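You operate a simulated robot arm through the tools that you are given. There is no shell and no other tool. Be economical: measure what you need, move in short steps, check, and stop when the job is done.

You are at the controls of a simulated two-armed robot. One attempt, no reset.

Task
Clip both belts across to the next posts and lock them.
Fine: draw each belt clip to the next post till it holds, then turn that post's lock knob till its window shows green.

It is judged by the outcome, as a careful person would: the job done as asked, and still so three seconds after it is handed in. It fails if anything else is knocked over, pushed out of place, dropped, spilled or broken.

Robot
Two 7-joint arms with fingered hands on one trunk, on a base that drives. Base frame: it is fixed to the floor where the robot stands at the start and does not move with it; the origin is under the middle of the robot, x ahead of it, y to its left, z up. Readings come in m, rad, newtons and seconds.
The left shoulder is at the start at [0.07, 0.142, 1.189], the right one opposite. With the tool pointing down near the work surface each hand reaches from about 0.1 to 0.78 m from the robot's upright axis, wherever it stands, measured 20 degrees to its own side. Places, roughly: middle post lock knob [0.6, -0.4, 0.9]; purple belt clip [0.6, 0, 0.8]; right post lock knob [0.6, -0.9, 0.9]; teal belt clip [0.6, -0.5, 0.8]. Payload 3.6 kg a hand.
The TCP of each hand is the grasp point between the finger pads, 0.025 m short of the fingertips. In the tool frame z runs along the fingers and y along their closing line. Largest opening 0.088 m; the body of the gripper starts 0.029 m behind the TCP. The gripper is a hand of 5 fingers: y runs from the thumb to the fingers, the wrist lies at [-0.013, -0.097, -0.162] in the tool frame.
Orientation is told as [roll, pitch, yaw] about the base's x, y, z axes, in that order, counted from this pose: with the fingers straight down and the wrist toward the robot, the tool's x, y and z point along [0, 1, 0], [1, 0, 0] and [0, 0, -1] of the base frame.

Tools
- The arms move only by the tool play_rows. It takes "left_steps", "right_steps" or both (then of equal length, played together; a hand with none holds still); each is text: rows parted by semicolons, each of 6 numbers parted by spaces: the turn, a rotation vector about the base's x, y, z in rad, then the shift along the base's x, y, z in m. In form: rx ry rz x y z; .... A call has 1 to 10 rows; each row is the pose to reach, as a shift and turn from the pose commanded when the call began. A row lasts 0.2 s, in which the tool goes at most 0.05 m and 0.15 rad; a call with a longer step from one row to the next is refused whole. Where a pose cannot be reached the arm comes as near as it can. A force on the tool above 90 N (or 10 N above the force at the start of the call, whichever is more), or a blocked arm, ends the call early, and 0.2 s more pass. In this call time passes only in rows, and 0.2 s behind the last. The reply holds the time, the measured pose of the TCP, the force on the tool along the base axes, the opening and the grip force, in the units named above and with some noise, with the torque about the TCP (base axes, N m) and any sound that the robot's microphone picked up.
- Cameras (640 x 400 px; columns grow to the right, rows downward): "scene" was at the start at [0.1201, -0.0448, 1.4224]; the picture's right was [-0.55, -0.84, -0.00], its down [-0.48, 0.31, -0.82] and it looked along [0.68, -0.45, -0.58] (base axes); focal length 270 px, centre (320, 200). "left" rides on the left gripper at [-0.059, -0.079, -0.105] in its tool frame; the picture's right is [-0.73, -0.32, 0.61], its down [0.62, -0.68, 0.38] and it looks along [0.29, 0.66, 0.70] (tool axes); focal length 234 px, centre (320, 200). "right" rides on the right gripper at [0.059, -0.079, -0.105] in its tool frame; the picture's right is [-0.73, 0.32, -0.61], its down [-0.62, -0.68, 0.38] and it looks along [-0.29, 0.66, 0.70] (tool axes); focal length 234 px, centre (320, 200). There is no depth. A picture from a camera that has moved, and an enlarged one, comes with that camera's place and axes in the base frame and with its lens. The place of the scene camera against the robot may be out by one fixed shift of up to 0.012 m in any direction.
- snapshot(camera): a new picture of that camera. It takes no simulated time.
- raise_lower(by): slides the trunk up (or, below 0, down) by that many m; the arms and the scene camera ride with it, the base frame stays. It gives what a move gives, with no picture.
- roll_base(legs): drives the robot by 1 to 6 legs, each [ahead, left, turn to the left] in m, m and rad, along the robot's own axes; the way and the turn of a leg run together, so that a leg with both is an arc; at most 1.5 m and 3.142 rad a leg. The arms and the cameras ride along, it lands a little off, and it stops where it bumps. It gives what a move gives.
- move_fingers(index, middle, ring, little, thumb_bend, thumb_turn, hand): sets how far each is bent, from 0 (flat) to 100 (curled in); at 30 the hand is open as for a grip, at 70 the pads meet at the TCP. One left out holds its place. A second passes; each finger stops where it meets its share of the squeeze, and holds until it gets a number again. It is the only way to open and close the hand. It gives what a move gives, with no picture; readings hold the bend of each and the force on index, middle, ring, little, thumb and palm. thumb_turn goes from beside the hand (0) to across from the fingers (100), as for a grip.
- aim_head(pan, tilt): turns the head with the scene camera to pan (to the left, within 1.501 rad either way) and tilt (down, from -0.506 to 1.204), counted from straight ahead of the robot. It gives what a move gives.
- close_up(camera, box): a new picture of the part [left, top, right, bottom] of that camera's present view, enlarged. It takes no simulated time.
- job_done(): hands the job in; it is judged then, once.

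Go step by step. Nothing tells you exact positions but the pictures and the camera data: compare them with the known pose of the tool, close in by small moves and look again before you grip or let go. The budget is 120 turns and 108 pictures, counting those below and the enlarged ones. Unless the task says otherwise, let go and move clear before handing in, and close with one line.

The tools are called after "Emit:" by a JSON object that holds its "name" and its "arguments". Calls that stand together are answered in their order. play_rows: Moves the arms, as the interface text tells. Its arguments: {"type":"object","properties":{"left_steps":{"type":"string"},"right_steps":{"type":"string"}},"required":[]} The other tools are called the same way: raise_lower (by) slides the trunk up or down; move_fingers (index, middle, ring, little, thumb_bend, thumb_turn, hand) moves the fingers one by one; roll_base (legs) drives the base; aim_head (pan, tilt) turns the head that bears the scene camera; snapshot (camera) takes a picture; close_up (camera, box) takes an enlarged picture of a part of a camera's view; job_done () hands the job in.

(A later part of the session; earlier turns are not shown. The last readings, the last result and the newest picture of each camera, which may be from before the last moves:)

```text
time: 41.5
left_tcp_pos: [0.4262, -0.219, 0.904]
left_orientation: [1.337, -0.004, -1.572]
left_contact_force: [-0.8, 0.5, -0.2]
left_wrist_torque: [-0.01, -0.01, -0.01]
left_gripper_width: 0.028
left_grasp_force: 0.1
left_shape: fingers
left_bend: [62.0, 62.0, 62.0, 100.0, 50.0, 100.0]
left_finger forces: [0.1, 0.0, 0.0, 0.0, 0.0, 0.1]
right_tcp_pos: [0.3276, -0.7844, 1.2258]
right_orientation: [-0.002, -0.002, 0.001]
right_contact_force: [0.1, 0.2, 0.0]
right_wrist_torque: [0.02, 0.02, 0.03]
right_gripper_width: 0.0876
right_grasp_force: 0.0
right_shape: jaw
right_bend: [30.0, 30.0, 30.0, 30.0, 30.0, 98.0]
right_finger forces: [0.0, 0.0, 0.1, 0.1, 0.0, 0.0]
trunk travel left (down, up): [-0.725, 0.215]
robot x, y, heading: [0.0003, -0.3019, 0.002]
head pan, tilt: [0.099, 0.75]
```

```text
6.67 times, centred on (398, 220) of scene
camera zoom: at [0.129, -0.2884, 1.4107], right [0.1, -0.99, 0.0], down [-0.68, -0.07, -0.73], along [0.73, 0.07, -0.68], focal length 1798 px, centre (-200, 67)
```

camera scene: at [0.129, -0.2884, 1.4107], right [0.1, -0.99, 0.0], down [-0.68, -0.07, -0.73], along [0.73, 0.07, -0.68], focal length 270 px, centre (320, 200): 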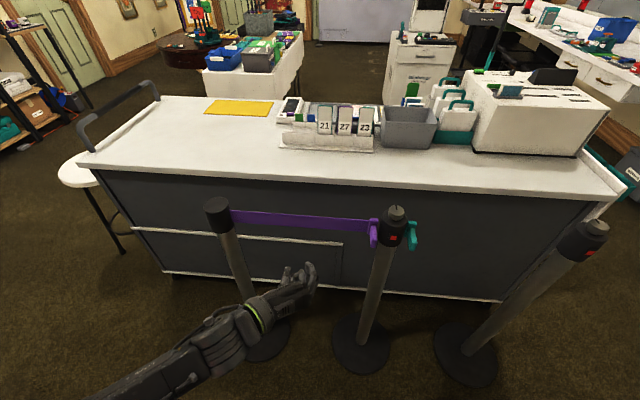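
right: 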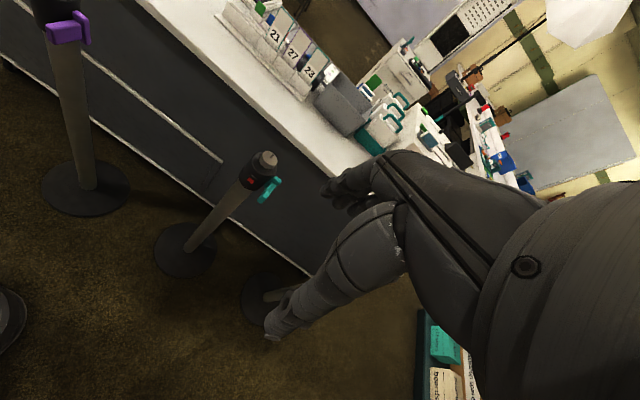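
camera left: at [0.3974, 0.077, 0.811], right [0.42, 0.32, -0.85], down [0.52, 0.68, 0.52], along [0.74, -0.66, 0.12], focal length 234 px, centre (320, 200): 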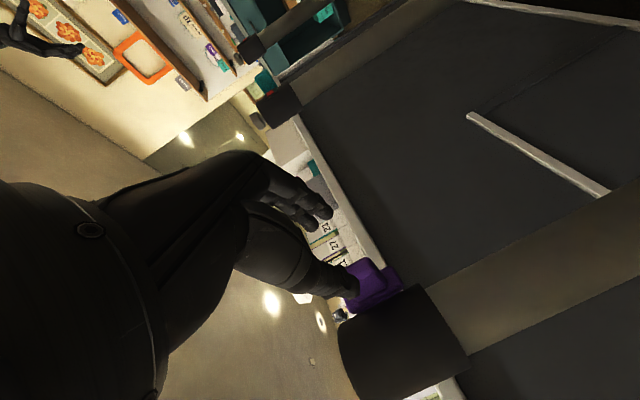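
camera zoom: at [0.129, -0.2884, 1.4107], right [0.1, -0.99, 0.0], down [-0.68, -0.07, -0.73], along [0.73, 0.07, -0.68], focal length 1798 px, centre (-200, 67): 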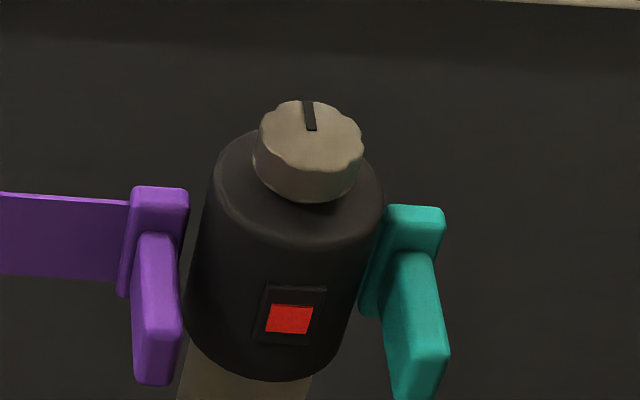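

Purple is seated on the middle post with its belt stretched. The knob's centre is at about (0.630, -0.434), top z 0.927; I bring the right hand over it, turned 0.5 rad to leave room for turning.

Emit:
{"name": "play_rows", "arguments": {"right_steps": "0 0 0.05 0.03 0.035 -0.01; 0 0 0.1 0.06 0.07 -0.03; 0 0 0.15 0.09 0.105 -0.05; 0 0 0.2 0.12 0.14 -0.07; 0 0 0.25 0.15 0.175 -0.09; 0 0 0.3 0.18 0.21 -0.11; 0 0 0.35 0.21 0.245 -0.13; 0 0 0.4 0.24 0.28 -0.15; 0 0 0.45 0.27 0.315 -0.17; 0 0 0.5 0.302 0.35 -0.19"}}

Emit:
{"name": "snapshot", "arguments": {"camera": "right"}}

Emit:
{"name": "close_up", "arguments": {"camera": "scene", "box": [300, 130, 460, 250]}}

```text
refused: row 2 steps farther than a row can; nothing moved
```

```text
43 pictures are left
camera right: at [0.2513, -0.7267, 1.3308], right [0.32, -0.72, 0.61], down [-0.68, -0.63, -0.38], along [0.66, -0.29, -0.7], focal length 234 px, centre (320, 200)
```

right: 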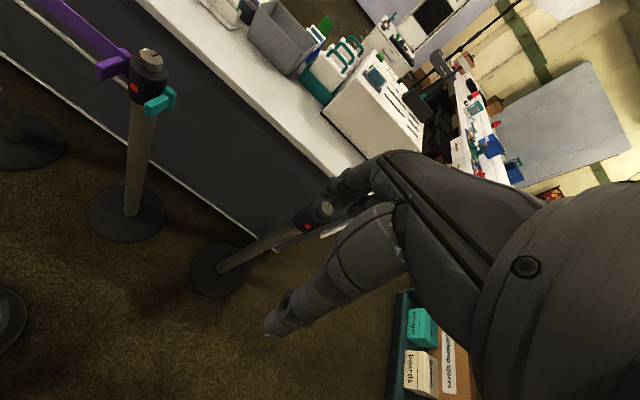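

```text
3.33 times, centred on (380, 190) of scene
camera zoom: at [0.129, -0.2884, 1.4107], right [0.1, -0.99, 0.0], down [-0.68, -0.07, -0.73], along [0.73, 0.07, -0.68], focal length 899 px, centre (120, 233)
```

zoom: 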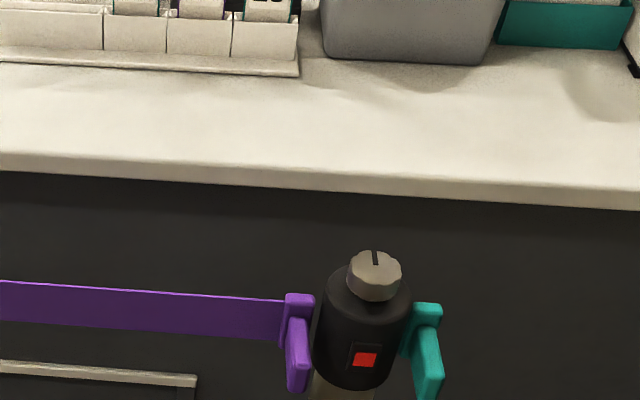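

The rows were a hair too long; I repeat with slightly shorter steps.

Emit:
{"name": "play_rows", "arguments": {"right_steps": "0 0 0.05 0.028 0.033 -0.017; 0 0 0.1 0.056 0.066 -0.034; 0 0 0.15 0.084 0.099 -0.051; 0 0 0.2 0.112 0.132 -0.068; 0 0 0.25 0.14 0.165 -0.085; 0 0 0.3 0.168 0.198 -0.102; 0 0 0.35 0.196 0.231 -0.119; 0 0 0.4 0.224 0.264 -0.136; 0 0 0.45 0.252 0.297 -0.153; 0 0 0.5 0.28 0.33 -0.17"}}

Emit:
{"name": "play_rows", "arguments": {"right_steps": "0 0 0 0.01 0.008 -0.02; 0 0 0 0.022 0.02 -0.05; 0 0 0 0.022 0.02 -0.07"}}

Emit:
{"name": "snapshot", "arguments": {"camera": "right"}}

Emit:
{"name": "close_up", "arguments": {"camera": "scene", "box": [320, 140, 448, 220]}}

```text
time: 43.7
left_tcp_pos: [0.427, -0.2189, 0.9041]
left_orientation: [1.337, -0.004, -1.57]
left_contact_force: [-0.3, 0.2, -0.1]
left_wrist_torque: [0.01, 0.02, -0.02]
left_gripper_width: 0.0282
left_grasp_force: 0.0
left_shape: fingers
left_bend: [62.0, 62.0, 62.0, 100.0, 50.0, 100.0]
left_finger forces: [0.0, 0.0, 0.0, 0.0, 0.0, 0.0]
right_tcp_pos: [0.6107, -0.4548, 1.0537]
right_orientation: [0.0, 0.003, 0.503]
right_contact_force: [0.1, 0.2, 0.1]
right_wrist_torque: [-0.02, 0.03, 0.0]
right_gripper_width: 0.0878
right_grasp_force: 0.0
right_shape: jaw
right_bend: [30.0, 30.0, 30.0, 30.0, 30.0, 98.0]
right_finger forces: [0.1, 0.0, 0.1, 0.0, 0.0, 0.1]
trunk travel left (down, up): [-0.725, 0.215]
robot x, y, heading: [0.0015, -0.2982, 0.003]
head pan, tilt: [0.099, 0.75]
```

```text
time: 44.5
left_tcp_pos: [0.4264, -0.2201, 0.9046]
left_orientation: [1.337, -0.001, -1.571]
left_contact_force: [-0.2, 0.2, -1.0]
left_wrist_torque: [0.0, -0.03, 0.04]
left_gripper_width: 0.0278
left_grasp_force: 0.0
left_shape: fingers
left_bend: [62.0, 62.0, 62.0, 100.0, 50.0, 100.0]
left_finger forces: [0.0, 0.0, 0.0, 0.0, 0.1, 0.0]
right_tcp_pos: [0.6301, -0.4373, 0.9847]
right_orientation: [-0.001, 0.001, 0.503]
right_contact_force: [-0.4, 0.3, -0.7]
right_wrist_torque: [-0.02, 0.02, -0.02]
right_gripper_width: 0.0875
right_grasp_force: 0.0
right_shape: jaw
right_bend: [30.0, 30.0, 30.0, 30.0, 30.0, 98.0]
right_finger forces: [0.1, 0.0, 0.1, 0.0, 0.0, 0.0]
trunk travel left (down, up): [-0.725, 0.215]
robot x, y, heading: [0.0036, -0.299, 0.003]
head pan, tilt: [0.099, 0.75]
```

```text
41 pictures are left
camera right: at [0.5345, -0.4244, 1.0897], right [0.63, -0.48, 0.61], down [-0.3, -0.88, -0.38], along [0.72, 0.06, -0.7], focal length 234 px, centre (320, 200)
```

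right: 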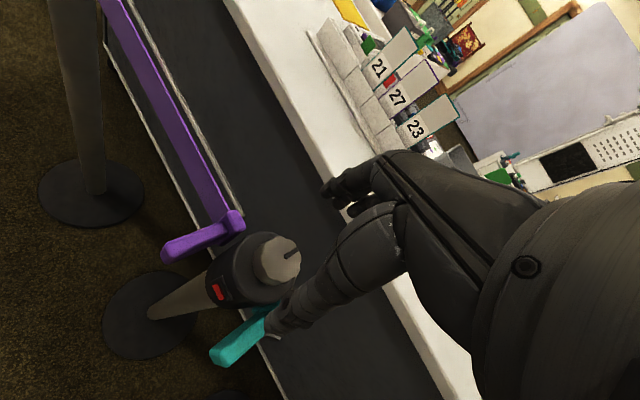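

```text
5.00 times, centred on (384, 180) of scene
camera zoom: at [0.1288, -0.2902, 1.4108], right [0.1, -0.99, 0.0], down [-0.68, -0.07, -0.73], along [0.73, 0.07, -0.68], focal length 1349 px, centre (0, 300)
```

zoom: 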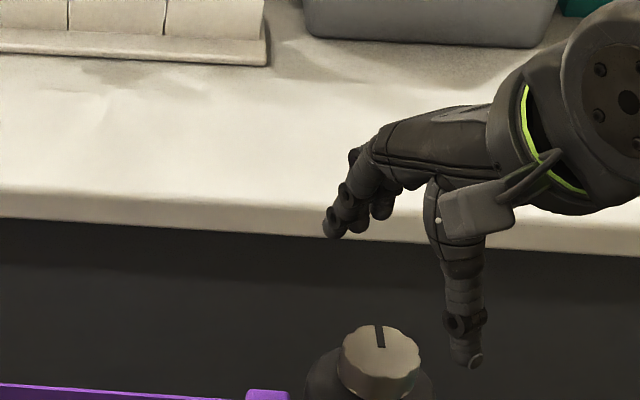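

The right-hand camera puts the knob at (0.632, -0.437), right under the grasp point. I descend so the tips stay just above the head's top, then close on it.

Emit:
{"name": "play_rows", "arguments": {"right_steps": "0 0 0 0.002 0 -0.02; 0 0 0 0.002 0 -0.035; 0 0 0 0.002 0 -0.048"}}

Emit:
{"name": "move_fingers", "arguments": {"hand": "right", "middle": 66, "ring": 66, "index": 45, "little": 45, "thumb_bend": 66, "thumb_turn": 100}}

Emit:
{"name": "snapshot", "arguments": {"camera": "right"}}

Emit:
{"name": "close_up", "arguments": {"camera": "scene", "box": [330, 160, 458, 240]}}

```text
time: 45.3
left_tcp_pos: [0.4251, -0.22, 0.9035]
left_orientation: [1.338, -0.002, -1.571]
left_contact_force: [-0.3, 0.6, 0.0]
left_wrist_torque: [0.0, -0.02, 0.01]
left_gripper_width: 0.0283
left_grasp_force: 0.0
left_shape: fingers
left_bend: [62.0, 62.0, 62.0, 100.0, 50.0, 100.0]
left_finger forces: [0.1, 0.0, 0.0, 0.1, 0.0, 0.1]
right_tcp_pos: [0.6332, -0.4356, 0.9384]
right_orientation: [0.0, 0.0, 0.499]
right_contact_force: [0.9, 0.2, 0.4]
right_wrist_torque: [-0.01, 0.0, 0.01]
right_gripper_width: 0.0877
right_grasp_force: 0.0
right_shape: jaw
right_bend: [30.0, 30.0, 30.0, 30.0, 30.0, 98.0]
right_finger forces: [0.0, 0.1, 0.0, 0.0, 0.1, 0.1]
trunk travel left (down, up): [-0.725, 0.215]
robot x, y, heading: [0.001, -0.3048, 0.003]
head pan, tilt: [0.099, 0.75]
```

```text
time: 46.3
left_tcp_pos: [0.4258, -0.2193, 0.9038]
left_orientation: [1.337, -0.002, -1.571]
left_contact_force: [-0.5, -0.7, 0.1]
left_wrist_torque: [-0.02, 0.0, 0.02]
left_gripper_width: 0.0281
left_grasp_force: 0.0
left_shape: fingers
left_bend: [62.0, 62.0, 62.0, 100.0, 50.0, 100.0]
left_finger forces: [0.1, 0.0, 0.1, 0.0, 0.0, 0.1]
right_tcp_pos: [0.6328, -0.4344, 0.9388]
right_orientation: [-0.001, -0.003, 0.504]
right_contact_force: [8.2, 2.0, 12.2]
right_wrist_torque: [0.11, -0.56, 0.08]
right_gripper_width: 0.0298
right_grasp_force: 10.4
right_shape: fingers
right_bend: [45.0, 56.0, 66.0, 45.0, 66.0, 100.0]
right_finger forces: [0.0, 20.0, 0.0, 0.1, 0.0, 0.1]
trunk travel left (down, up): [-0.725, 0.215]
robot x, y, heading: [0.0006, -0.3024, 0.001]
head pan, tilt: [0.099, 0.75]
```

```text
39 pictures are left
camera right: at [0.5368, -0.4214, 1.0444], right [0.63, -0.48, 0.61], down [-0.3, -0.87, -0.38], along [0.72, 0.06, -0.69], focal length 234 px, centre (320, 200)
```

right: 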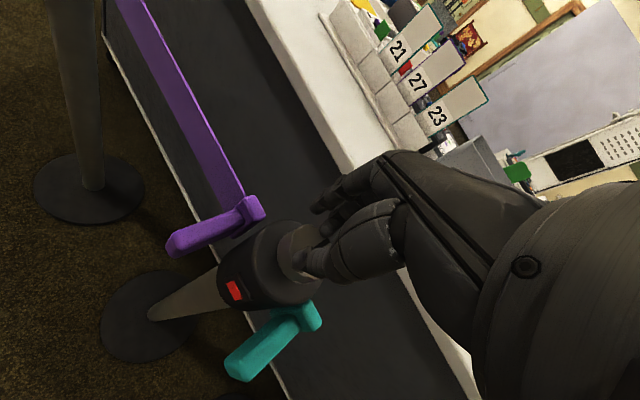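

```text
5.00 times, centred on (394, 200) of scene
camera zoom: at [0.129, -0.2882, 1.4109], right [0.1, -0.99, 0.0], down [-0.68, -0.07, -0.73], along [0.73, 0.07, -0.68], focal length 1349 px, centre (-50, 200)
```

zoom: 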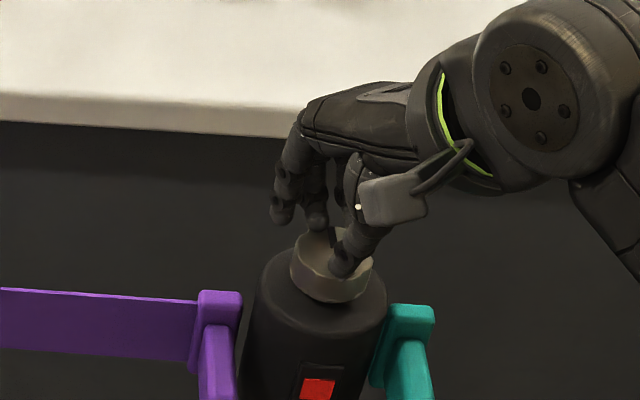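

The thumb and ring closed over the knob's top, so I am too high. I open, go lower in small steps, and close again.

Emit:
{"name": "move_fingers", "arguments": {"hand": "right", "middle": 40, "ring": 40, "index": 40, "little": 40, "thumb_bend": 40}}

Emit:
{"name": "play_rows", "arguments": {"right_steps": "0 0 0 0 -0.001 -0.005; 0 0 0 0 -0.001 -0.01; 0 0 0 0 -0.001 -0.015"}}

Emit:
{"name": "close_up", "arguments": {"camera": "scene", "box": [350, 170, 446, 230]}}

Emit:
{"name": "close_up", "arguments": {"camera": "right", "box": [200, 170, 360, 310]}}

```text
time: 47.3
left_tcp_pos: [0.4254, -0.2192, 0.9042]
left_orientation: [1.338, -0.002, -1.572]
left_contact_force: [0.1, 0.3, -0.9]
left_wrist_torque: [0.01, 0.01, -0.03]
left_gripper_width: 0.0278
left_grasp_force: 0.1
left_shape: fingers
left_bend: [62.0, 62.0, 62.0, 100.0, 50.0, 100.0]
left_finger forces: [0.0, 0.0, 0.0, 0.0, 0.0, 0.0]
right_tcp_pos: [0.6332, -0.436, 0.9389]
right_orientation: [0.001, -0.001, 0.503]
right_contact_force: [0.1, -0.2, -0.1]
right_wrist_torque: [-0.02, -0.01, 0.02]
right_gripper_width: 0.063
right_grasp_force: 0.0
right_shape: fingers
right_bend: [40.0, 40.0, 40.0, 40.0, 40.0, 99.0]
right_finger forces: [0.0, 0.1, 0.0, 0.1, 0.1, 0.0]
trunk travel left (down, up): [-0.725, 0.215]
robot x, y, heading: [0.0007, -0.3025, 0.002]
head pan, tilt: [0.099, 0.75]
```

```text
time: 48.1
left_tcp_pos: [0.4264, -0.22, 0.9047]
left_orientation: [1.337, -0.001, -1.57]
left_contact_force: [-0.3, -0.8, -0.4]
left_wrist_torque: [-0.03, -0.03, 0.01]
left_gripper_width: 0.0279
left_grasp_force: 0.1
left_shape: fingers
left_bend: [62.0, 62.0, 62.0, 100.0, 50.0, 100.0]
left_finger forces: [0.0, 0.0, 0.0, 0.0, 0.1, 0.0]
right_tcp_pos: [0.6338, -0.4373, 0.9221]
right_orientation: [-0.002, 0.001, 0.505]
right_contact_force: [-0.3, 0.7, -0.4]
right_wrist_torque: [-0.01, 0.0, 0.0]
right_gripper_width: 0.0629
right_grasp_force: 0.1
right_shape: fingers
right_bend: [40.0, 40.0, 40.0, 40.0, 40.0, 99.0]
right_finger forces: [0.0, 0.1, 0.0, 0.0, 0.1, 0.0]
trunk travel left (down, up): [-0.725, 0.215]
robot x, y, heading: [-0.0007, -0.2983, 0.001]
head pan, tilt: [0.099, 0.75]
```

```text
6.67 times, centred on (398, 200) of scene
camera zoom: at [0.1293, -0.2896, 1.4107], right [0.1, -0.99, 0.0], down [-0.68, -0.07, -0.73], along [0.73, 0.07, -0.68], focal length 1798 px, centre (-200, 200)
```

zoom: 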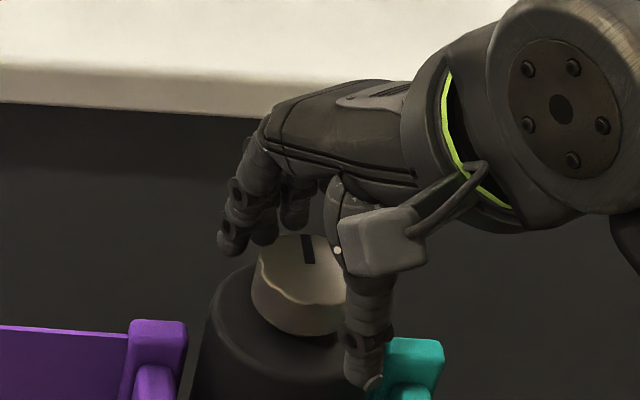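

```text
2.86 times, centred on (280, 240) of right
camera zoom: at [0.5371, -0.4239, 1.0272], right [0.63, -0.48, 0.61], down [-0.3, -0.87, -0.38], along [0.72, 0.06, -0.7], focal length 669 px, centre (434, 86)
```

zoom: 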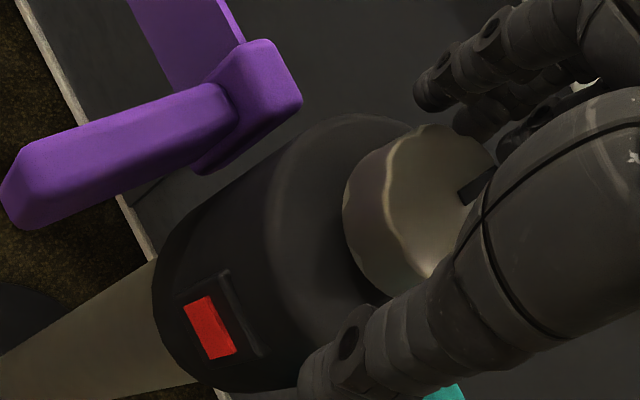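

The knob is now well between thumb and fingers. I close gently.

Emit:
{"name": "move_fingers", "arguments": {"hand": "right", "middle": 58, "ring": 58, "thumb_bend": 58}}

Emit:
{"name": "close_up", "arguments": {"camera": "right", "box": [200, 170, 360, 310]}}

```text
time: 49.1
left_tcp_pos: [0.4278, -0.2202, 0.9036]
left_orientation: [1.338, -0.001, -1.57]
left_contact_force: [-0.4, 0.1, -0.1]
left_wrist_torque: [-0.01, 0.0, -0.03]
left_gripper_width: 0.0285
left_grasp_force: 0.1
left_shape: fingers
left_bend: [62.0, 62.0, 62.0, 100.0, 50.0, 100.0]
left_finger forces: [0.1, 0.0, 0.1, 0.0, 0.0, 0.0]
right_tcp_pos: [0.6344, -0.4359, 0.9221]
right_orientation: [-0.002, -0.001, 0.502]
right_contact_force: [5.6, 2.5, 1.5]
right_wrist_torque: [0.04, -0.13, 0.09]
right_gripper_width: 0.0451
right_grasp_force: 3.0
right_shape: fingers
right_bend: [40.0, 51.0, 56.0, 40.0, 57.0, 100.0]
right_finger forces: [0.0, 5.2, 1.1, 0.1, 0.0, 0.0]
trunk travel left (down, up): [-0.725, 0.215]
robot x, y, heading: [-0.0024, -0.2982, -0.0]
head pan, tilt: [0.099, 0.75]
```

```text
2.86 times, centred on (280, 240) of right
camera zoom: at [0.5379, -0.4235, 1.027], right [0.63, -0.48, 0.61], down [-0.3, -0.88, -0.38], along [0.72, 0.06, -0.7], focal length 669 px, centre (434, 86)
```

zoom: 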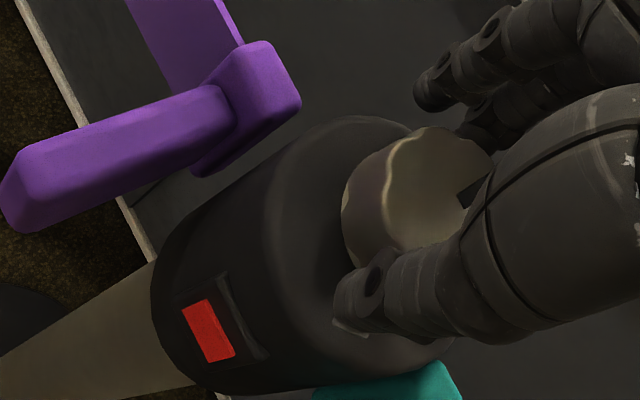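

Fingers touch, the thumb not yet. I close further.

Emit:
{"name": "move_fingers", "arguments": {"hand": "right", "middle": 70, "ring": 72, "thumb_bend": 75}}

Emit:
{"name": "close_up", "arguments": {"camera": "right", "box": [200, 170, 360, 310]}}

Emit:
{"name": "close_up", "arguments": {"camera": "scene", "box": [350, 170, 446, 230]}}

```text
time: 50.1
left_tcp_pos: [0.4274, -0.2197, 0.9034]
left_orientation: [1.337, 0.001, -1.57]
left_contact_force: [0.0, 0.9, -0.8]
left_wrist_torque: [-0.01, 0.02, -0.03]
left_gripper_width: 0.0282
left_grasp_force: 0.0
left_shape: fingers
left_bend: [62.0, 62.0, 62.0, 100.0, 50.0, 100.0]
left_finger forces: [0.0, 0.1, 0.0, 0.0, 0.1, 0.1]
right_tcp_pos: [0.6347, -0.4377, 0.9212]
right_orientation: [0.0, 0.003, 0.503]
right_contact_force: [8.7, 0.7, 2.8]
right_wrist_torque: [0.05, -0.28, 0.18]
right_gripper_width: 0.0412
right_grasp_force: 14.4
right_shape: fingers
right_bend: [40.0, 53.0, 60.0, 40.0, 62.0, 100.0]
right_finger forces: [0.1, 9.9, 8.3, 0.0, 10.7, 0.0]
trunk travel left (down, up): [-0.725, 0.215]
robot x, y, heading: [0.0014, -0.301, -0.005]
head pan, tilt: [0.099, 0.75]
```

```text
2.86 times, centred on (280, 240) of right
camera zoom: at [0.5382, -0.4237, 1.0268], right [0.63, -0.48, 0.61], down [-0.3, -0.88, -0.38], along [0.71, 0.06, -0.7], focal length 669 px, centre (434, 86)
```

zoom: 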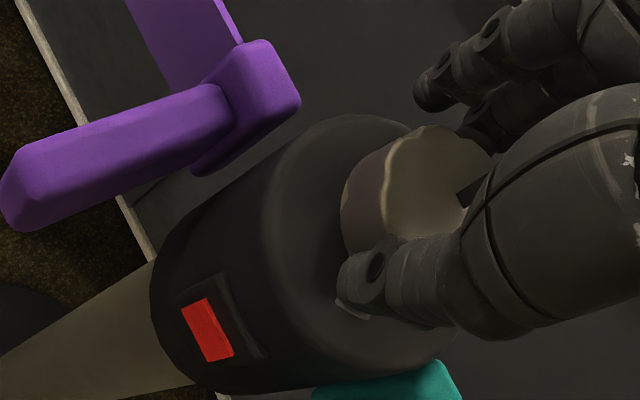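

```text
6.67 times, centred on (398, 200) of scene
camera zoom: at [0.1307, -0.2892, 1.4106], right [0.1, -0.99, 0.0], down [-0.68, -0.07, -0.73], along [0.73, 0.07, -0.68], focal length 1798 px, centre (-200, 200)
```

zoom: 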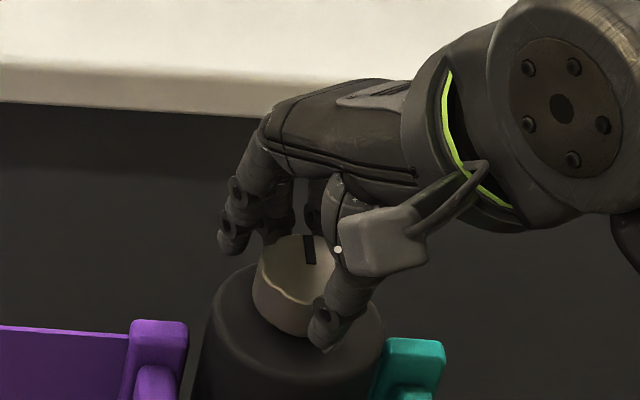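

The knob is gripped on both sides. I turn clockwise by 0.3 rad and read the torque.

Emit:
{"name": "play_rows", "arguments": {"right_steps": "0 0 -0.1 0 0 0; 0 0 -0.2 0 0 0; 0 0 -0.3 0 0 0"}}

Emit:
{"name": "close_up", "arguments": {"camera": "scene", "box": [350, 170, 446, 230]}}

```text
time: 50.9
left_tcp_pos: [0.4277, -0.2199, 0.9038]
left_orientation: [1.336, -0.004, -1.571]
left_contact_force: [-0.1, 0.4, 0.2]
left_wrist_torque: [0.03, 0.01, -0.01]
left_gripper_width: 0.0281
left_grasp_force: 0.1
left_shape: fingers
left_bend: [62.0, 62.0, 62.0, 100.0, 50.0, 100.0]
left_finger forces: [0.0, 0.0, 0.0, 0.0, 0.0, 0.0]
right_tcp_pos: [0.634, -0.4351, 0.9214]
right_orientation: [-0.001, 0.001, 0.2]
right_contact_force: [10.1, 2.5, 0.5]
right_wrist_torque: [0.12, -0.26, 0.43]
right_gripper_width: 0.0412
right_grasp_force: 13.9
right_shape: fingers
right_bend: [40.0, 53.0, 59.0, 40.0, 62.0, 100.0]
right_finger forces: [0.0, 10.8, 7.9, 0.0, 10.0, 0.1]
trunk travel left (down, up): [-0.725, 0.215]
robot x, y, heading: [0.0022, -0.3044, 0.001]
head pan, tilt: [0.099, 0.75]
```

```text
6.67 times, centred on (398, 200) of scene
camera zoom: at [0.1314, -0.2887, 1.4105], right [0.1, -0.99, 0.0], down [-0.68, -0.07, -0.73], along [0.73, 0.07, -0.68], focal length 1798 px, centre (-200, 200)
```

zoom: 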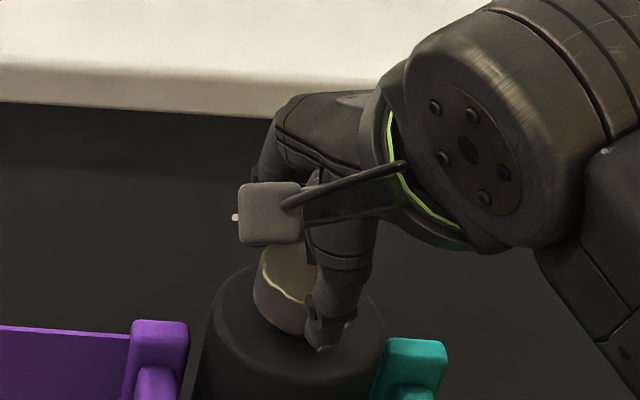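

Torque rose only modestly; I keep turning clockwise and look from the right-hand camera.

Emit:
{"name": "play_rows", "arguments": {"right_steps": "0 0 -0.12 0 0 0; 0 0 -0.24 0 0 0; 0 0 -0.36 0 0 0; 0 0 -0.48 0 0 0; 0 0 -0.6 0 0 0"}}

Emit:
{"name": "close_up", "arguments": {"camera": "right", "box": [160, 150, 360, 330]}}

```text
time: 52.1
left_tcp_pos: [0.4253, -0.2215, 0.904]
left_orientation: [1.336, -0.001, -1.571]
left_contact_force: [0.0, -0.3, 0.1]
left_wrist_torque: [-0.01, -0.01, -0.01]
left_gripper_width: 0.0276
left_grasp_force: 0.1
left_shape: fingers
left_bend: [62.0, 62.0, 62.0, 100.0, 50.0, 100.0]
left_finger forces: [0.1, 0.0, 0.1, 0.0, 0.0, 0.0]
right_tcp_pos: [0.6332, -0.4394, 0.9222]
right_orientation: [-0.002, 0.001, -0.4]
right_contact_force: [-1.2, -6.6, -4.6]
right_wrist_torque: [-0.13, -0.06, 0.2]
right_gripper_width: 0.0391
right_grasp_force: 8.5
right_shape: fingers
right_bend: [40.0, 54.0, 72.0, 40.0, 64.0, 100.0]
right_finger forces: [0.1, 7.6, 0.1, 0.1, 10.4, 0.0]
trunk travel left (down, up): [-0.725, 0.215]
robot x, y, heading: [0.0019, -0.3009, 0.005]
head pan, tilt: [0.099, 0.75]
```

```text
2.22 times, centred on (260, 240) of right
camera zoom: at [0.5854, -0.3542, 1.0267], right [0.02, -0.79, 0.61], down [-0.87, -0.31, -0.38], along [0.49, -0.52, -0.7], focal length 520 px, centre (453, 111)
```

zoom: 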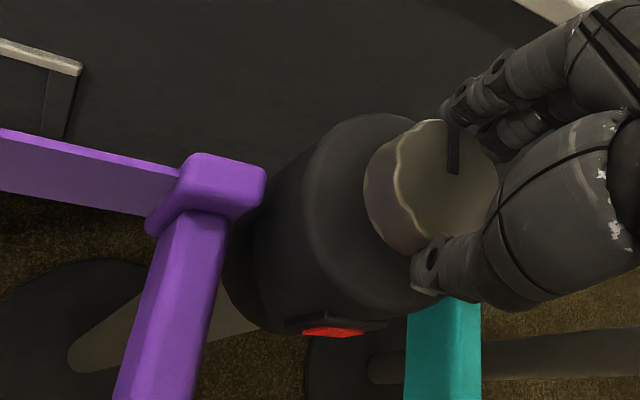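

The pointer still points away from me, so the fingers slid (ring came off) and the knob did not turn clockwise. I regrip better centred and firmer at this yaw, then try counter-clockwise.

Emit:
{"name": "move_fingers", "arguments": {"hand": "right", "middle": 46, "ring": 46, "thumb_bend": 46}}

Emit:
{"name": "play_rows", "arguments": {"right_steps": "0 0 0 0 0.003 0; 0 0 0 -0.001 0.006 -0.001"}}

Emit:
{"name": "move_fingers", "arguments": {"hand": "right", "middle": 62, "ring": 62, "thumb_bend": 66}}

Emit:
{"name": "move_fingers", "arguments": {"hand": "right", "middle": 85, "ring": 85, "thumb_bend": 90}}

Emit:
{"name": "close_up", "arguments": {"camera": "right", "box": [160, 150, 360, 330]}}

```text
time: 53.1
left_tcp_pos: [0.4263, -0.22, 0.9038]
left_orientation: [1.336, -0.001, -1.571]
left_contact_force: [0.3, 0.2, -0.1]
left_wrist_torque: [0.01, -0.02, -0.02]
left_gripper_width: 0.028
left_grasp_force: 0.0
left_shape: fingers
left_bend: [62.0, 62.0, 62.0, 100.0, 50.0, 100.0]
left_finger forces: [0.1, 0.0, 0.0, 0.1, 0.1, 0.1]
right_tcp_pos: [0.6328, -0.4379, 0.9232]
right_orientation: [-0.001, 0.0, -0.397]
right_contact_force: [0.8, 0.1, -0.3]
right_wrist_torque: [0.01, 0.01, 0.02]
right_gripper_width: 0.0564
right_grasp_force: 0.1
right_shape: fingers
right_bend: [40.0, 46.0, 46.0, 40.0, 46.0, 100.0]
right_finger forces: [0.1, 0.0, 0.1, 0.0, 0.1, 0.0]
trunk travel left (down, up): [-0.725, 0.215]
robot x, y, heading: [-0.0003, -0.3021, 0.001]
head pan, tilt: [0.099, 0.75]
```

```text
time: 53.7
left_tcp_pos: [0.427, -0.2205, 0.9045]
left_orientation: [1.337, -0.002, -1.57]
left_contact_force: [-0.3, -0.4, 0.3]
left_wrist_torque: [0.0, 0.0, 0.0]
left_gripper_width: 0.0279
left_grasp_force: 0.1
left_shape: fingers
left_bend: [62.0, 62.0, 62.0, 100.0, 50.0, 100.0]
left_finger forces: [0.0, 0.0, 0.0, 0.0, 0.0, 0.1]
right_tcp_pos: [0.6323, -0.4323, 0.9199]
right_orientation: [-0.001, 0.001, -0.398]
right_contact_force: [1.1, -2.9, 0.0]
right_wrist_torque: [-0.05, -0.03, -0.03]
right_gripper_width: 0.0564
right_grasp_force: 1.2
right_shape: fingers
right_bend: [40.0, 44.0, 46.0, 40.0, 46.0, 100.0]
right_finger forces: [0.1, 2.1, 0.1, 0.1, 0.0, 0.1]
trunk travel left (down, up): [-0.725, 0.215]
robot x, y, heading: [-0.002, -0.3002, -0.002]
head pan, tilt: [0.099, 0.75]
```

```text
time: 54.7
left_tcp_pos: [0.4266, -0.2213, 0.9042]
left_orientation: [1.335, -0.001, -1.57]
left_contact_force: [0.1, 0.2, -1.4]
left_wrist_torque: [-0.03, 0.02, -0.03]
left_gripper_width: 0.0278
left_grasp_force: 0.1
left_shape: fingers
left_bend: [62.0, 62.0, 62.0, 100.0, 50.0, 100.0]
left_finger forces: [0.1, 0.0, 0.0, 0.0, 0.0, 0.1]
right_tcp_pos: [0.6327, -0.4338, 0.9201]
right_orientation: [0.002, -0.001, -0.398]
right_contact_force: [8.5, -8.4, 4.4]
right_wrist_torque: [-0.3, -0.26, 0.04]
right_gripper_width: 0.0377
right_grasp_force: 7.2
right_shape: fingers
right_bend: [40.0, 48.0, 57.0, 40.0, 63.0, 100.0]
right_finger forces: [0.1, 8.2, 3.7, 0.0, 1.6, 0.0]
trunk travel left (down, up): [-0.725, 0.215]
robot x, y, heading: [0.002, -0.3043, 0.006]
head pan, tilt: [0.099, 0.75]
```

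```text
time: 55.7
left_tcp_pos: [0.4244, -0.2201, 0.9044]
left_orientation: [1.339, 0.0, -1.571]
left_contact_force: [-0.3, 0.9, -1.1]
left_wrist_torque: [0.01, -0.02, -0.01]
left_gripper_width: 0.0279
left_grasp_force: 0.1
left_shape: fingers
left_bend: [62.0, 62.0, 62.0, 100.0, 50.0, 100.0]
left_finger forces: [0.0, 0.1, 0.1, 0.0, 0.0, 0.1]
right_tcp_pos: [0.6304, -0.4312, 0.9211]
right_orientation: [-0.001, 0.002, -0.397]
right_contact_force: [-10.3, -5.8, -6.7]
right_wrist_torque: [-0.21, 0.0, 0.04]
right_gripper_width: 0.0339
right_grasp_force: 17.8
right_shape: fingers
right_bend: [40.0, 47.0, 60.0, 40.0, 69.0, 100.0]
right_finger forces: [0.0, 9.1, 6.7, 0.0, 20.2, 0.0]
trunk travel left (down, up): [-0.725, 0.215]
robot x, y, heading: [-0.0005, -0.2998, -0.002]
head pan, tilt: [0.099, 0.75]
```

```text
2.22 times, centred on (260, 240) of right
camera zoom: at [0.5824, -0.3479, 1.0262], right [0.02, -0.79, 0.61], down [-0.87, -0.31, -0.38], along [0.49, -0.52, -0.7], focal length 520 px, centre (453, 111)
```

zoom: 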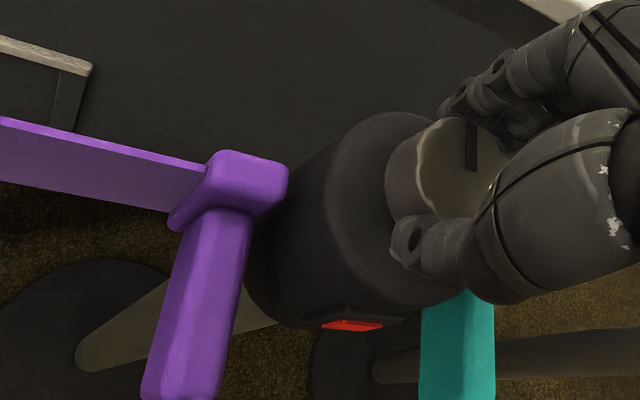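

Finger bends show the knob is about 9 mm further along the closing line and a bit lower: near (0.639, -0.433), top z about 0.916. I recentre on that, lower 5 mm and regrip.

Emit:
{"name": "move_fingers", "arguments": {"hand": "right", "middle": 42, "ring": 42, "thumb_bend": 46}}

Emit:
{"name": "play_rows", "arguments": {"right_steps": "0 0 0 0.004 0 0; 0 0 0 0.008 0 -0.003; 0 0 0 0.008 0 -0.006"}}

Emit:
{"name": "move_fingers", "arguments": {"hand": "right", "middle": 60, "ring": 60, "thumb_bend": 60}}

Emit:
{"name": "move_fingers", "arguments": {"hand": "right", "middle": 90, "ring": 90, "thumb_bend": 90}}

```text
time: 56.7
left_tcp_pos: [0.4274, -0.22, 0.9043]
left_orientation: [1.337, -0.001, -1.572]
left_contact_force: [0.1, 0.1, -0.1]
left_wrist_torque: [0.06, 0.0, -0.01]
left_gripper_width: 0.0279
left_grasp_force: 0.0
left_shape: fingers
left_bend: [62.0, 62.0, 62.0, 100.0, 50.0, 100.0]
left_finger forces: [0.1, 0.0, 0.0, 0.0, 0.0, 0.1]
right_tcp_pos: [0.6319, -0.4308, 0.9217]
right_orientation: [0.0, 0.0, -0.397]
right_contact_force: [-0.5, -0.3, -0.5]
right_wrist_torque: [-0.02, -0.01, -0.03]
right_gripper_width: 0.0568
right_grasp_force: 0.1
right_shape: fingers
right_bend: [40.0, 42.0, 42.0, 40.0, 46.0, 100.0]
right_finger forces: [0.1, 0.0, 0.0, 0.0, 0.1, 0.1]
trunk travel left (down, up): [-0.725, 0.215]
robot x, y, heading: [0.0027, -0.3007, 0.002]
head pan, tilt: [0.099, 0.75]
```

```text
time: 57.5
left_tcp_pos: [0.4253, -0.22, 0.9039]
left_orientation: [1.337, -0.001, -1.572]
left_contact_force: [0.1, -0.4, 0.7]
left_wrist_torque: [0.02, 0.02, -0.01]
left_gripper_width: 0.0278
left_grasp_force: 0.1
left_shape: fingers
left_bend: [62.0, 62.0, 62.0, 100.0, 50.0, 100.0]
left_finger forces: [0.0, 0.0, 0.0, 0.0, 0.1, 0.0]
right_tcp_pos: [0.6404, -0.4302, 0.9165]
right_orientation: [-0.002, 0.001, -0.397]
right_contact_force: [0.8, 0.0, -0.4]
right_wrist_torque: [-0.01, -0.01, 0.0]
right_gripper_width: 0.0564
right_grasp_force: 0.2
right_shape: fingers
right_bend: [40.0, 42.0, 42.0, 40.0, 46.0, 100.0]
right_finger forces: [0.0, 0.0, 0.1, 0.0, 0.0, 0.0]
trunk travel left (down, up): [-0.725, 0.215]
robot x, y, heading: [0.0015, -0.304, 0.003]
head pan, tilt: [0.099, 0.75]
```

```text
time: 58.5
left_tcp_pos: [0.4266, -0.2199, 0.9024]
left_orientation: [1.338, -0.001, -1.57]
left_contact_force: [0.7, 1.2, 0.3]
left_wrist_torque: [0.0, -0.01, 0.0]
left_gripper_width: 0.0277
left_grasp_force: 0.0
left_shape: fingers
left_bend: [62.0, 62.0, 62.0, 100.0, 50.0, 100.0]
left_finger forces: [0.1, 0.1, 0.0, 0.0, 0.0, 0.1]
right_tcp_pos: [0.6411, -0.4313, 0.9148]
right_orientation: [0.0, 0.001, -0.397]
right_contact_force: [6.3, -2.8, 3.0]
right_wrist_torque: [-0.11, -0.2, 0.07]
right_gripper_width: 0.0443
right_grasp_force: 5.8
right_shape: fingers
right_bend: [40.0, 54.0, 57.0, 40.0, 58.0, 100.0]
right_finger forces: [0.0, 7.6, 2.5, 0.0, 1.4, 0.1]
trunk travel left (down, up): [-0.725, 0.215]
robot x, y, heading: [-0.0, -0.3037, -0.001]
head pan, tilt: [0.099, 0.75]
```

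```text
time: 59.5
left_tcp_pos: [0.4253, -0.2203, 0.9048]
left_orientation: [1.338, -0.001, -1.571]
left_contact_force: [-0.4, -0.1, -0.6]
left_wrist_torque: [0.03, -0.01, 0.02]
left_gripper_width: 0.028
left_grasp_force: 0.2
left_shape: fingers
left_bend: [62.0, 62.0, 62.0, 100.0, 50.0, 100.0]
left_finger forces: [0.0, 0.0, 0.0, 0.1, 0.0, 0.1]
right_tcp_pos: [0.6391, -0.4308, 0.9148]
right_orientation: [0.0, 0.002, -0.4]
right_contact_force: [-6.8, -2.1, -2.1]
right_wrist_torque: [-0.14, -0.06, 0.26]
right_gripper_width: 0.0393
right_grasp_force: 24.8
right_shape: fingers
right_bend: [40.0, 53.0, 58.0, 40.0, 65.0, 100.0]
right_finger forces: [0.1, 18.2, 9.7, 0.0, 22.2, 0.0]
trunk travel left (down, up): [-0.725, 0.215]
robot x, y, heading: [-0.0013, -0.2994, 0.0]
head pan, tilt: [0.099, 0.75]
```

A firm centred grip now. I turn counter-clockwise by 0.9 rad and look.

Emit:
{"name": "play_rows", "arguments": {"right_steps": "0 0 0.1 0 0 0; 0 0 0.2 0 0 0; 0 0 0.3 0 0 0"}}

Emit:
{"name": "play_rows", "arguments": {"right_steps": "0 0 0.1 0 0 0; 0 0 0.2 0 0 0; 0 0 0.3 0 0 0"}}

Emit:
{"name": "close_up", "arguments": {"camera": "right", "box": [180, 150, 380, 330]}}

```text
time: 60.3
left_tcp_pos: [0.4247, -0.2232, 0.9048]
left_orientation: [1.338, 0.0, -1.571]
left_contact_force: [0.1, -0.2, 0.4]
left_wrist_torque: [0.01, -0.01, 0.02]
left_gripper_width: 0.0282
left_grasp_force: 0.2
left_shape: fingers
left_bend: [62.0, 62.0, 62.0, 100.0, 50.0, 100.0]
left_finger forces: [0.0, 0.1, 0.0, 0.0, 0.1, 0.0]
right_tcp_pos: [0.6384, -0.4352, 0.916]
right_orientation: [0.0, 0.0, -0.097]
right_contact_force: [-10.8, -10.1, -5.2]
right_wrist_torque: [-0.29, 0.07, -0.11]
right_gripper_width: 0.0385
right_grasp_force: 26.4
right_shape: fingers
right_bend: [40.0, 56.0, 63.0, 40.0, 67.0, 96.0]
right_finger forces: [0.1, 18.9, 11.8, 0.0, 21.5, 0.1]
trunk travel left (down, up): [-0.725, 0.215]
robot x, y, heading: [0.0022, -0.3017, 0.001]
head pan, tilt: [0.099, 0.75]
```

```text
time: 61.1
left_tcp_pos: [0.4257, -0.2239, 0.9041]
left_orientation: [1.34, 0.002, -1.57]
left_contact_force: [-0.2, -0.7, 0.6]
left_wrist_torque: [-0.03, -0.01, 0.03]
left_gripper_width: 0.0279
left_grasp_force: 0.2
left_shape: fingers
left_bend: [62.0, 62.0, 62.0, 100.0, 50.0, 100.0]
left_finger forces: [0.1, 0.0, 0.0, 0.0, 0.1, 0.0]
right_tcp_pos: [0.6384, -0.4355, 0.9145]
right_orientation: [0.002, -0.001, 0.204]
right_contact_force: [-13.3, -18.8, -9.3]
right_wrist_torque: [-0.31, 0.22, -0.15]
right_gripper_width: 0.0394
right_grasp_force: 26.4
right_shape: fingers
right_bend: [40.0, 57.0, 64.0, 40.0, 67.0, 95.0]
right_finger forces: [0.0, 16.3, 13.5, 0.0, 24.0, 0.0]
trunk travel left (down, up): [-0.725, 0.215]
robot x, y, heading: [0.002, -0.2999, 0.002]
head pan, tilt: [0.099, 0.75]
```

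```text
2.22 times, centred on (280, 240) of right
camera zoom: at [0.5509, -0.394, 1.0201], right [0.46, -0.65, 0.61], down [-0.54, -0.75, -0.38], along [0.7, -0.15, -0.7], focal length 520 px, centre (409, 111)
```

zoom: 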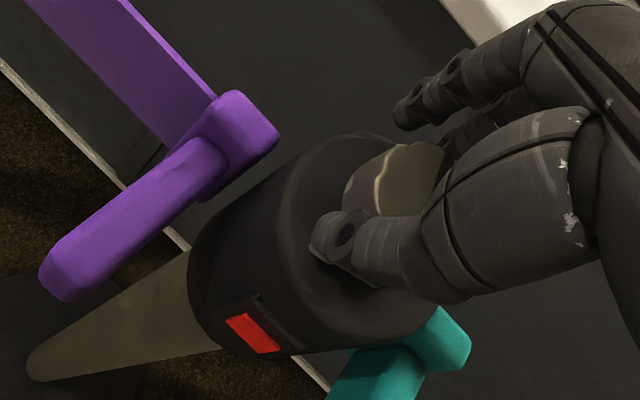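

Emit:
{"name": "close_up", "arguments": {"camera": "scene", "box": [350, 170, 446, 230]}}

```text
6.67 times, centred on (398, 200) of scene
camera zoom: at [0.1278, -0.2948, 1.4108], right [0.1, -0.99, 0.0], down [-0.68, -0.07, -0.73], along [0.73, 0.08, -0.68], focal length 1798 px, centre (-200, 200)
```

zoom: 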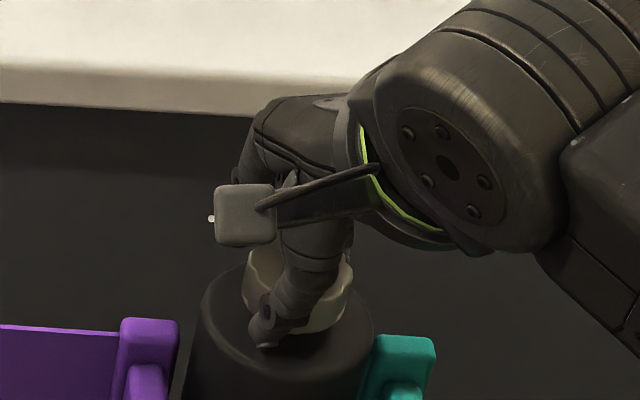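

I open the hand to relieve the side force and see where the pointer ended up.

Emit:
{"name": "move_fingers", "arguments": {"hand": "right", "middle": 42, "ring": 42, "thumb_bend": 44, "thumb_turn": 100}}

Emit:
{"name": "play_rows", "arguments": {"right_steps": "0 0 0 0 0 0.03; 0 0 0 0 0 0.06"}}

Emit:
{"name": "snapshot", "arguments": {"camera": "right"}}

```text
time: 62.1
left_tcp_pos: [0.4263, -0.2202, 0.9039]
left_orientation: [1.337, -0.003, -1.57]
left_contact_force: [-0.3, -0.3, 0.7]
left_wrist_torque: [-0.01, 0.01, 0.01]
left_gripper_width: 0.0279
left_grasp_force: 0.0
left_shape: fingers
left_bend: [62.0, 62.0, 62.0, 100.0, 50.0, 100.0]
left_finger forces: [0.0, 0.0, 0.0, 0.1, 0.0, 0.0]
right_tcp_pos: [0.6393, -0.4311, 0.9156]
right_orientation: [0.001, 0.0, 0.203]
right_contact_force: [1.1, -0.4, 0.9]
right_wrist_torque: [0.03, -0.01, -0.02]
right_gripper_width: 0.0591
right_grasp_force: 0.0
right_shape: fingers
right_bend: [40.0, 42.0, 42.0, 40.0, 44.0, 99.0]
right_finger forces: [0.0, 0.1, 0.1, 0.1, 0.0, 0.1]
trunk travel left (down, up): [-0.725, 0.215]
robot x, y, heading: [0.0, -0.3041, -0.006]
head pan, tilt: [0.099, 0.75]
```

```text
time: 62.7
left_tcp_pos: [0.4263, -0.2202, 0.904]
left_orientation: [1.338, -0.003, -1.571]
left_contact_force: [0.1, 0.0, 0.3]
left_wrist_torque: [-0.04, -0.01, 0.01]
left_gripper_width: 0.0278
left_grasp_force: 0.1
left_shape: fingers
left_bend: [62.0, 62.0, 62.0, 100.0, 50.0, 100.0]
left_finger forces: [0.0, 0.1, 0.1, 0.0, 0.0, 0.0]
right_tcp_pos: [0.6396, -0.4326, 0.9778]
right_orientation: [0.0, 0.0, 0.202]
right_contact_force: [-0.1, 0.2, 0.4]
right_wrist_torque: [0.01, 0.02, 0.0]
right_gripper_width: 0.0591
right_grasp_force: 0.0
right_shape: fingers
right_bend: [40.0, 42.0, 42.0, 40.0, 44.0, 99.0]
right_finger forces: [0.0, 0.0, 0.0, 0.0, 0.1, 0.0]
trunk travel left (down, up): [-0.725, 0.215]
robot x, y, heading: [0.0004, -0.3034, 0.006]
head pan, tilt: [0.099, 0.75]
```

```text
27 pictures are left
camera right: at [0.552, -0.3906, 1.0816], right [0.46, -0.65, 0.61], down [-0.54, -0.75, -0.38], along [0.7, -0.15, -0.7], focal length 234 px, centre (320, 200)
```

right: 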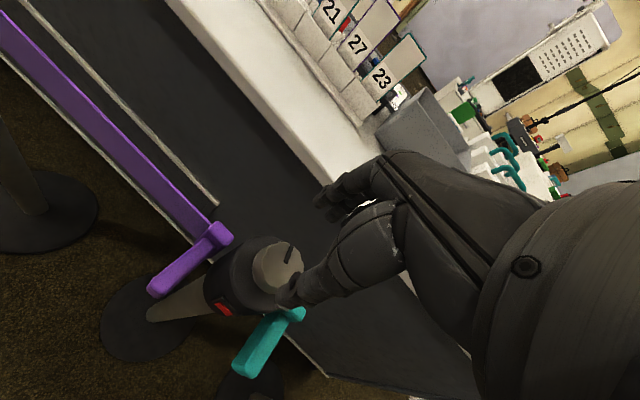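

Emit:
{"name": "close_up", "arguments": {"camera": "right", "box": [200, 215, 328, 325]}}

```text
3.64 times, centred on (264, 270) of right
camera zoom: at [0.552, -0.3906, 1.0816], right [0.46, -0.65, 0.61], down [-0.54, -0.75, -0.38], along [0.7, -0.15, -0.7], focal length 852 px, centre (524, -54)
```

zoom: 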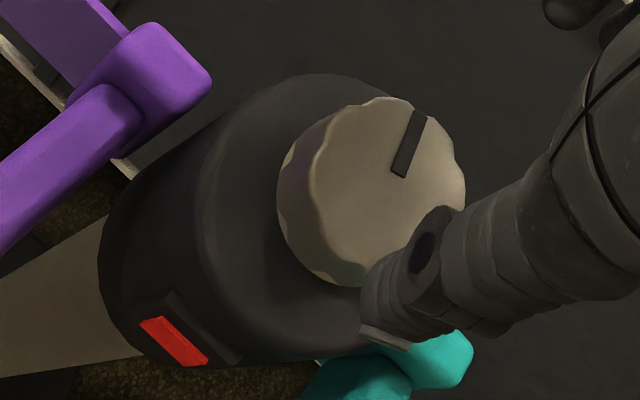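

The pointer has turned about 17° counter-clockwise, so that is the locking direction, and the knob's centre is nearer (0.637, -0.437). I regrip there, starting from yaw -0.2, with a stronger squeeze.

Emit:
{"name": "play_rows", "arguments": {"right_steps": "0 0 -0.13 -0.002 -0.003 0; 0 0 -0.26 -0.003 -0.004 -0.02; 0 0 -0.4 -0.003 -0.004 -0.04; 0 0 -0.4 -0.003 -0.004 -0.055; 0 0 -0.4 -0.003 -0.004 -0.065"}}

Emit:
{"name": "move_fingers", "arguments": {"hand": "right", "middle": 60, "ring": 60, "thumb_bend": 60}}

Emit:
{"name": "move_fingers", "arguments": {"hand": "right", "middle": 100, "ring": 100, "thumb_bend": 100}}

```text
time: 63.9
left_tcp_pos: [0.4251, -0.2195, 0.9059]
left_orientation: [1.338, -0.002, -1.57]
left_contact_force: [0.1, 0.4, -0.1]
left_wrist_torque: [-0.02, 0.01, 0.02]
left_gripper_width: 0.0281
left_grasp_force: 0.0
left_shape: fingers
left_bend: [62.0, 62.0, 62.0, 100.0, 50.0, 100.0]
left_finger forces: [0.0, 0.1, 0.0, 0.1, 0.0, 0.1]
right_tcp_pos: [0.6364, -0.4329, 0.9114]
right_orientation: [0.0, -0.001, -0.198]
right_contact_force: [0.3, 0.2, 1.9]
right_wrist_torque: [0.0, -0.1, 0.02]
right_gripper_width: 0.059
right_grasp_force: 1.1
right_shape: fingers
right_bend: [40.0, 41.0, 42.0, 40.0, 44.0, 99.0]
right_finger forces: [0.1, 2.3, 0.0, 0.0, 0.0, 0.1]
trunk travel left (down, up): [-0.725, 0.215]
robot x, y, heading: [-0.0021, -0.3027, 0.001]
head pan, tilt: [0.099, 0.75]
```

```text
time: 64.9
left_tcp_pos: [0.4246, -0.2205, 0.9043]
left_orientation: [1.34, -0.003, -1.57]
left_contact_force: [1.3, -0.5, -0.9]
left_wrist_torque: [-0.02, -0.02, -0.01]
left_gripper_width: 0.0277
left_grasp_force: 0.2
left_shape: fingers
left_bend: [62.0, 62.0, 62.0, 100.0, 50.0, 100.0]
left_finger forces: [0.1, 0.0, 0.0, 0.1, 0.0, 0.1]
right_tcp_pos: [0.6365, -0.434, 0.9128]
right_orientation: [0.0, -0.003, -0.198]
right_contact_force: [7.1, -1.6, 14.3]
right_wrist_torque: [-0.14, -0.44, 0.1]
right_gripper_width: 0.0439
right_grasp_force: 8.6
right_shape: fingers
right_bend: [40.0, 44.0, 58.0, 40.0, 58.0, 100.0]
right_finger forces: [0.0, 12.7, 1.7, 0.0, 4.5, 0.0]
trunk travel left (down, up): [-0.725, 0.215]
robot x, y, heading: [-0.0027, -0.299, -0.002]
head pan, tilt: [0.099, 0.75]
```

```text
time: 65.9
left_tcp_pos: [0.4232, -0.2206, 0.9047]
left_orientation: [1.341, -0.003, -1.57]
left_contact_force: [-0.3, 0.4, -0.6]
left_wrist_torque: [0.0, 0.01, 0.01]
left_gripper_width: 0.0279
left_grasp_force: 0.0
left_shape: fingers
left_bend: [62.0, 62.0, 62.0, 100.0, 50.0, 100.0]
left_finger forces: [0.0, 0.1, 0.0, 0.0, 0.1, 0.1]
right_tcp_pos: [0.6332, -0.4355, 0.9114]
right_orientation: [0.0, 0.0, -0.197]
right_contact_force: [-13.6, -3.6, 0.5]
right_wrist_torque: [-0.32, -0.71, 0.28]
right_gripper_width: 0.0366
right_grasp_force: 32.8
right_shape: fingers
right_bend: [40.0, 41.0, 63.0, 40.0, 67.0, 100.0]
right_finger forces: [0.3, 18.8, 11.2, 0.1, 36.1, 0.0]
trunk travel left (down, up): [-0.725, 0.215]
robot x, y, heading: [-0.0023, -0.3037, 0.002]
head pan, tilt: [0.099, 0.75]
```

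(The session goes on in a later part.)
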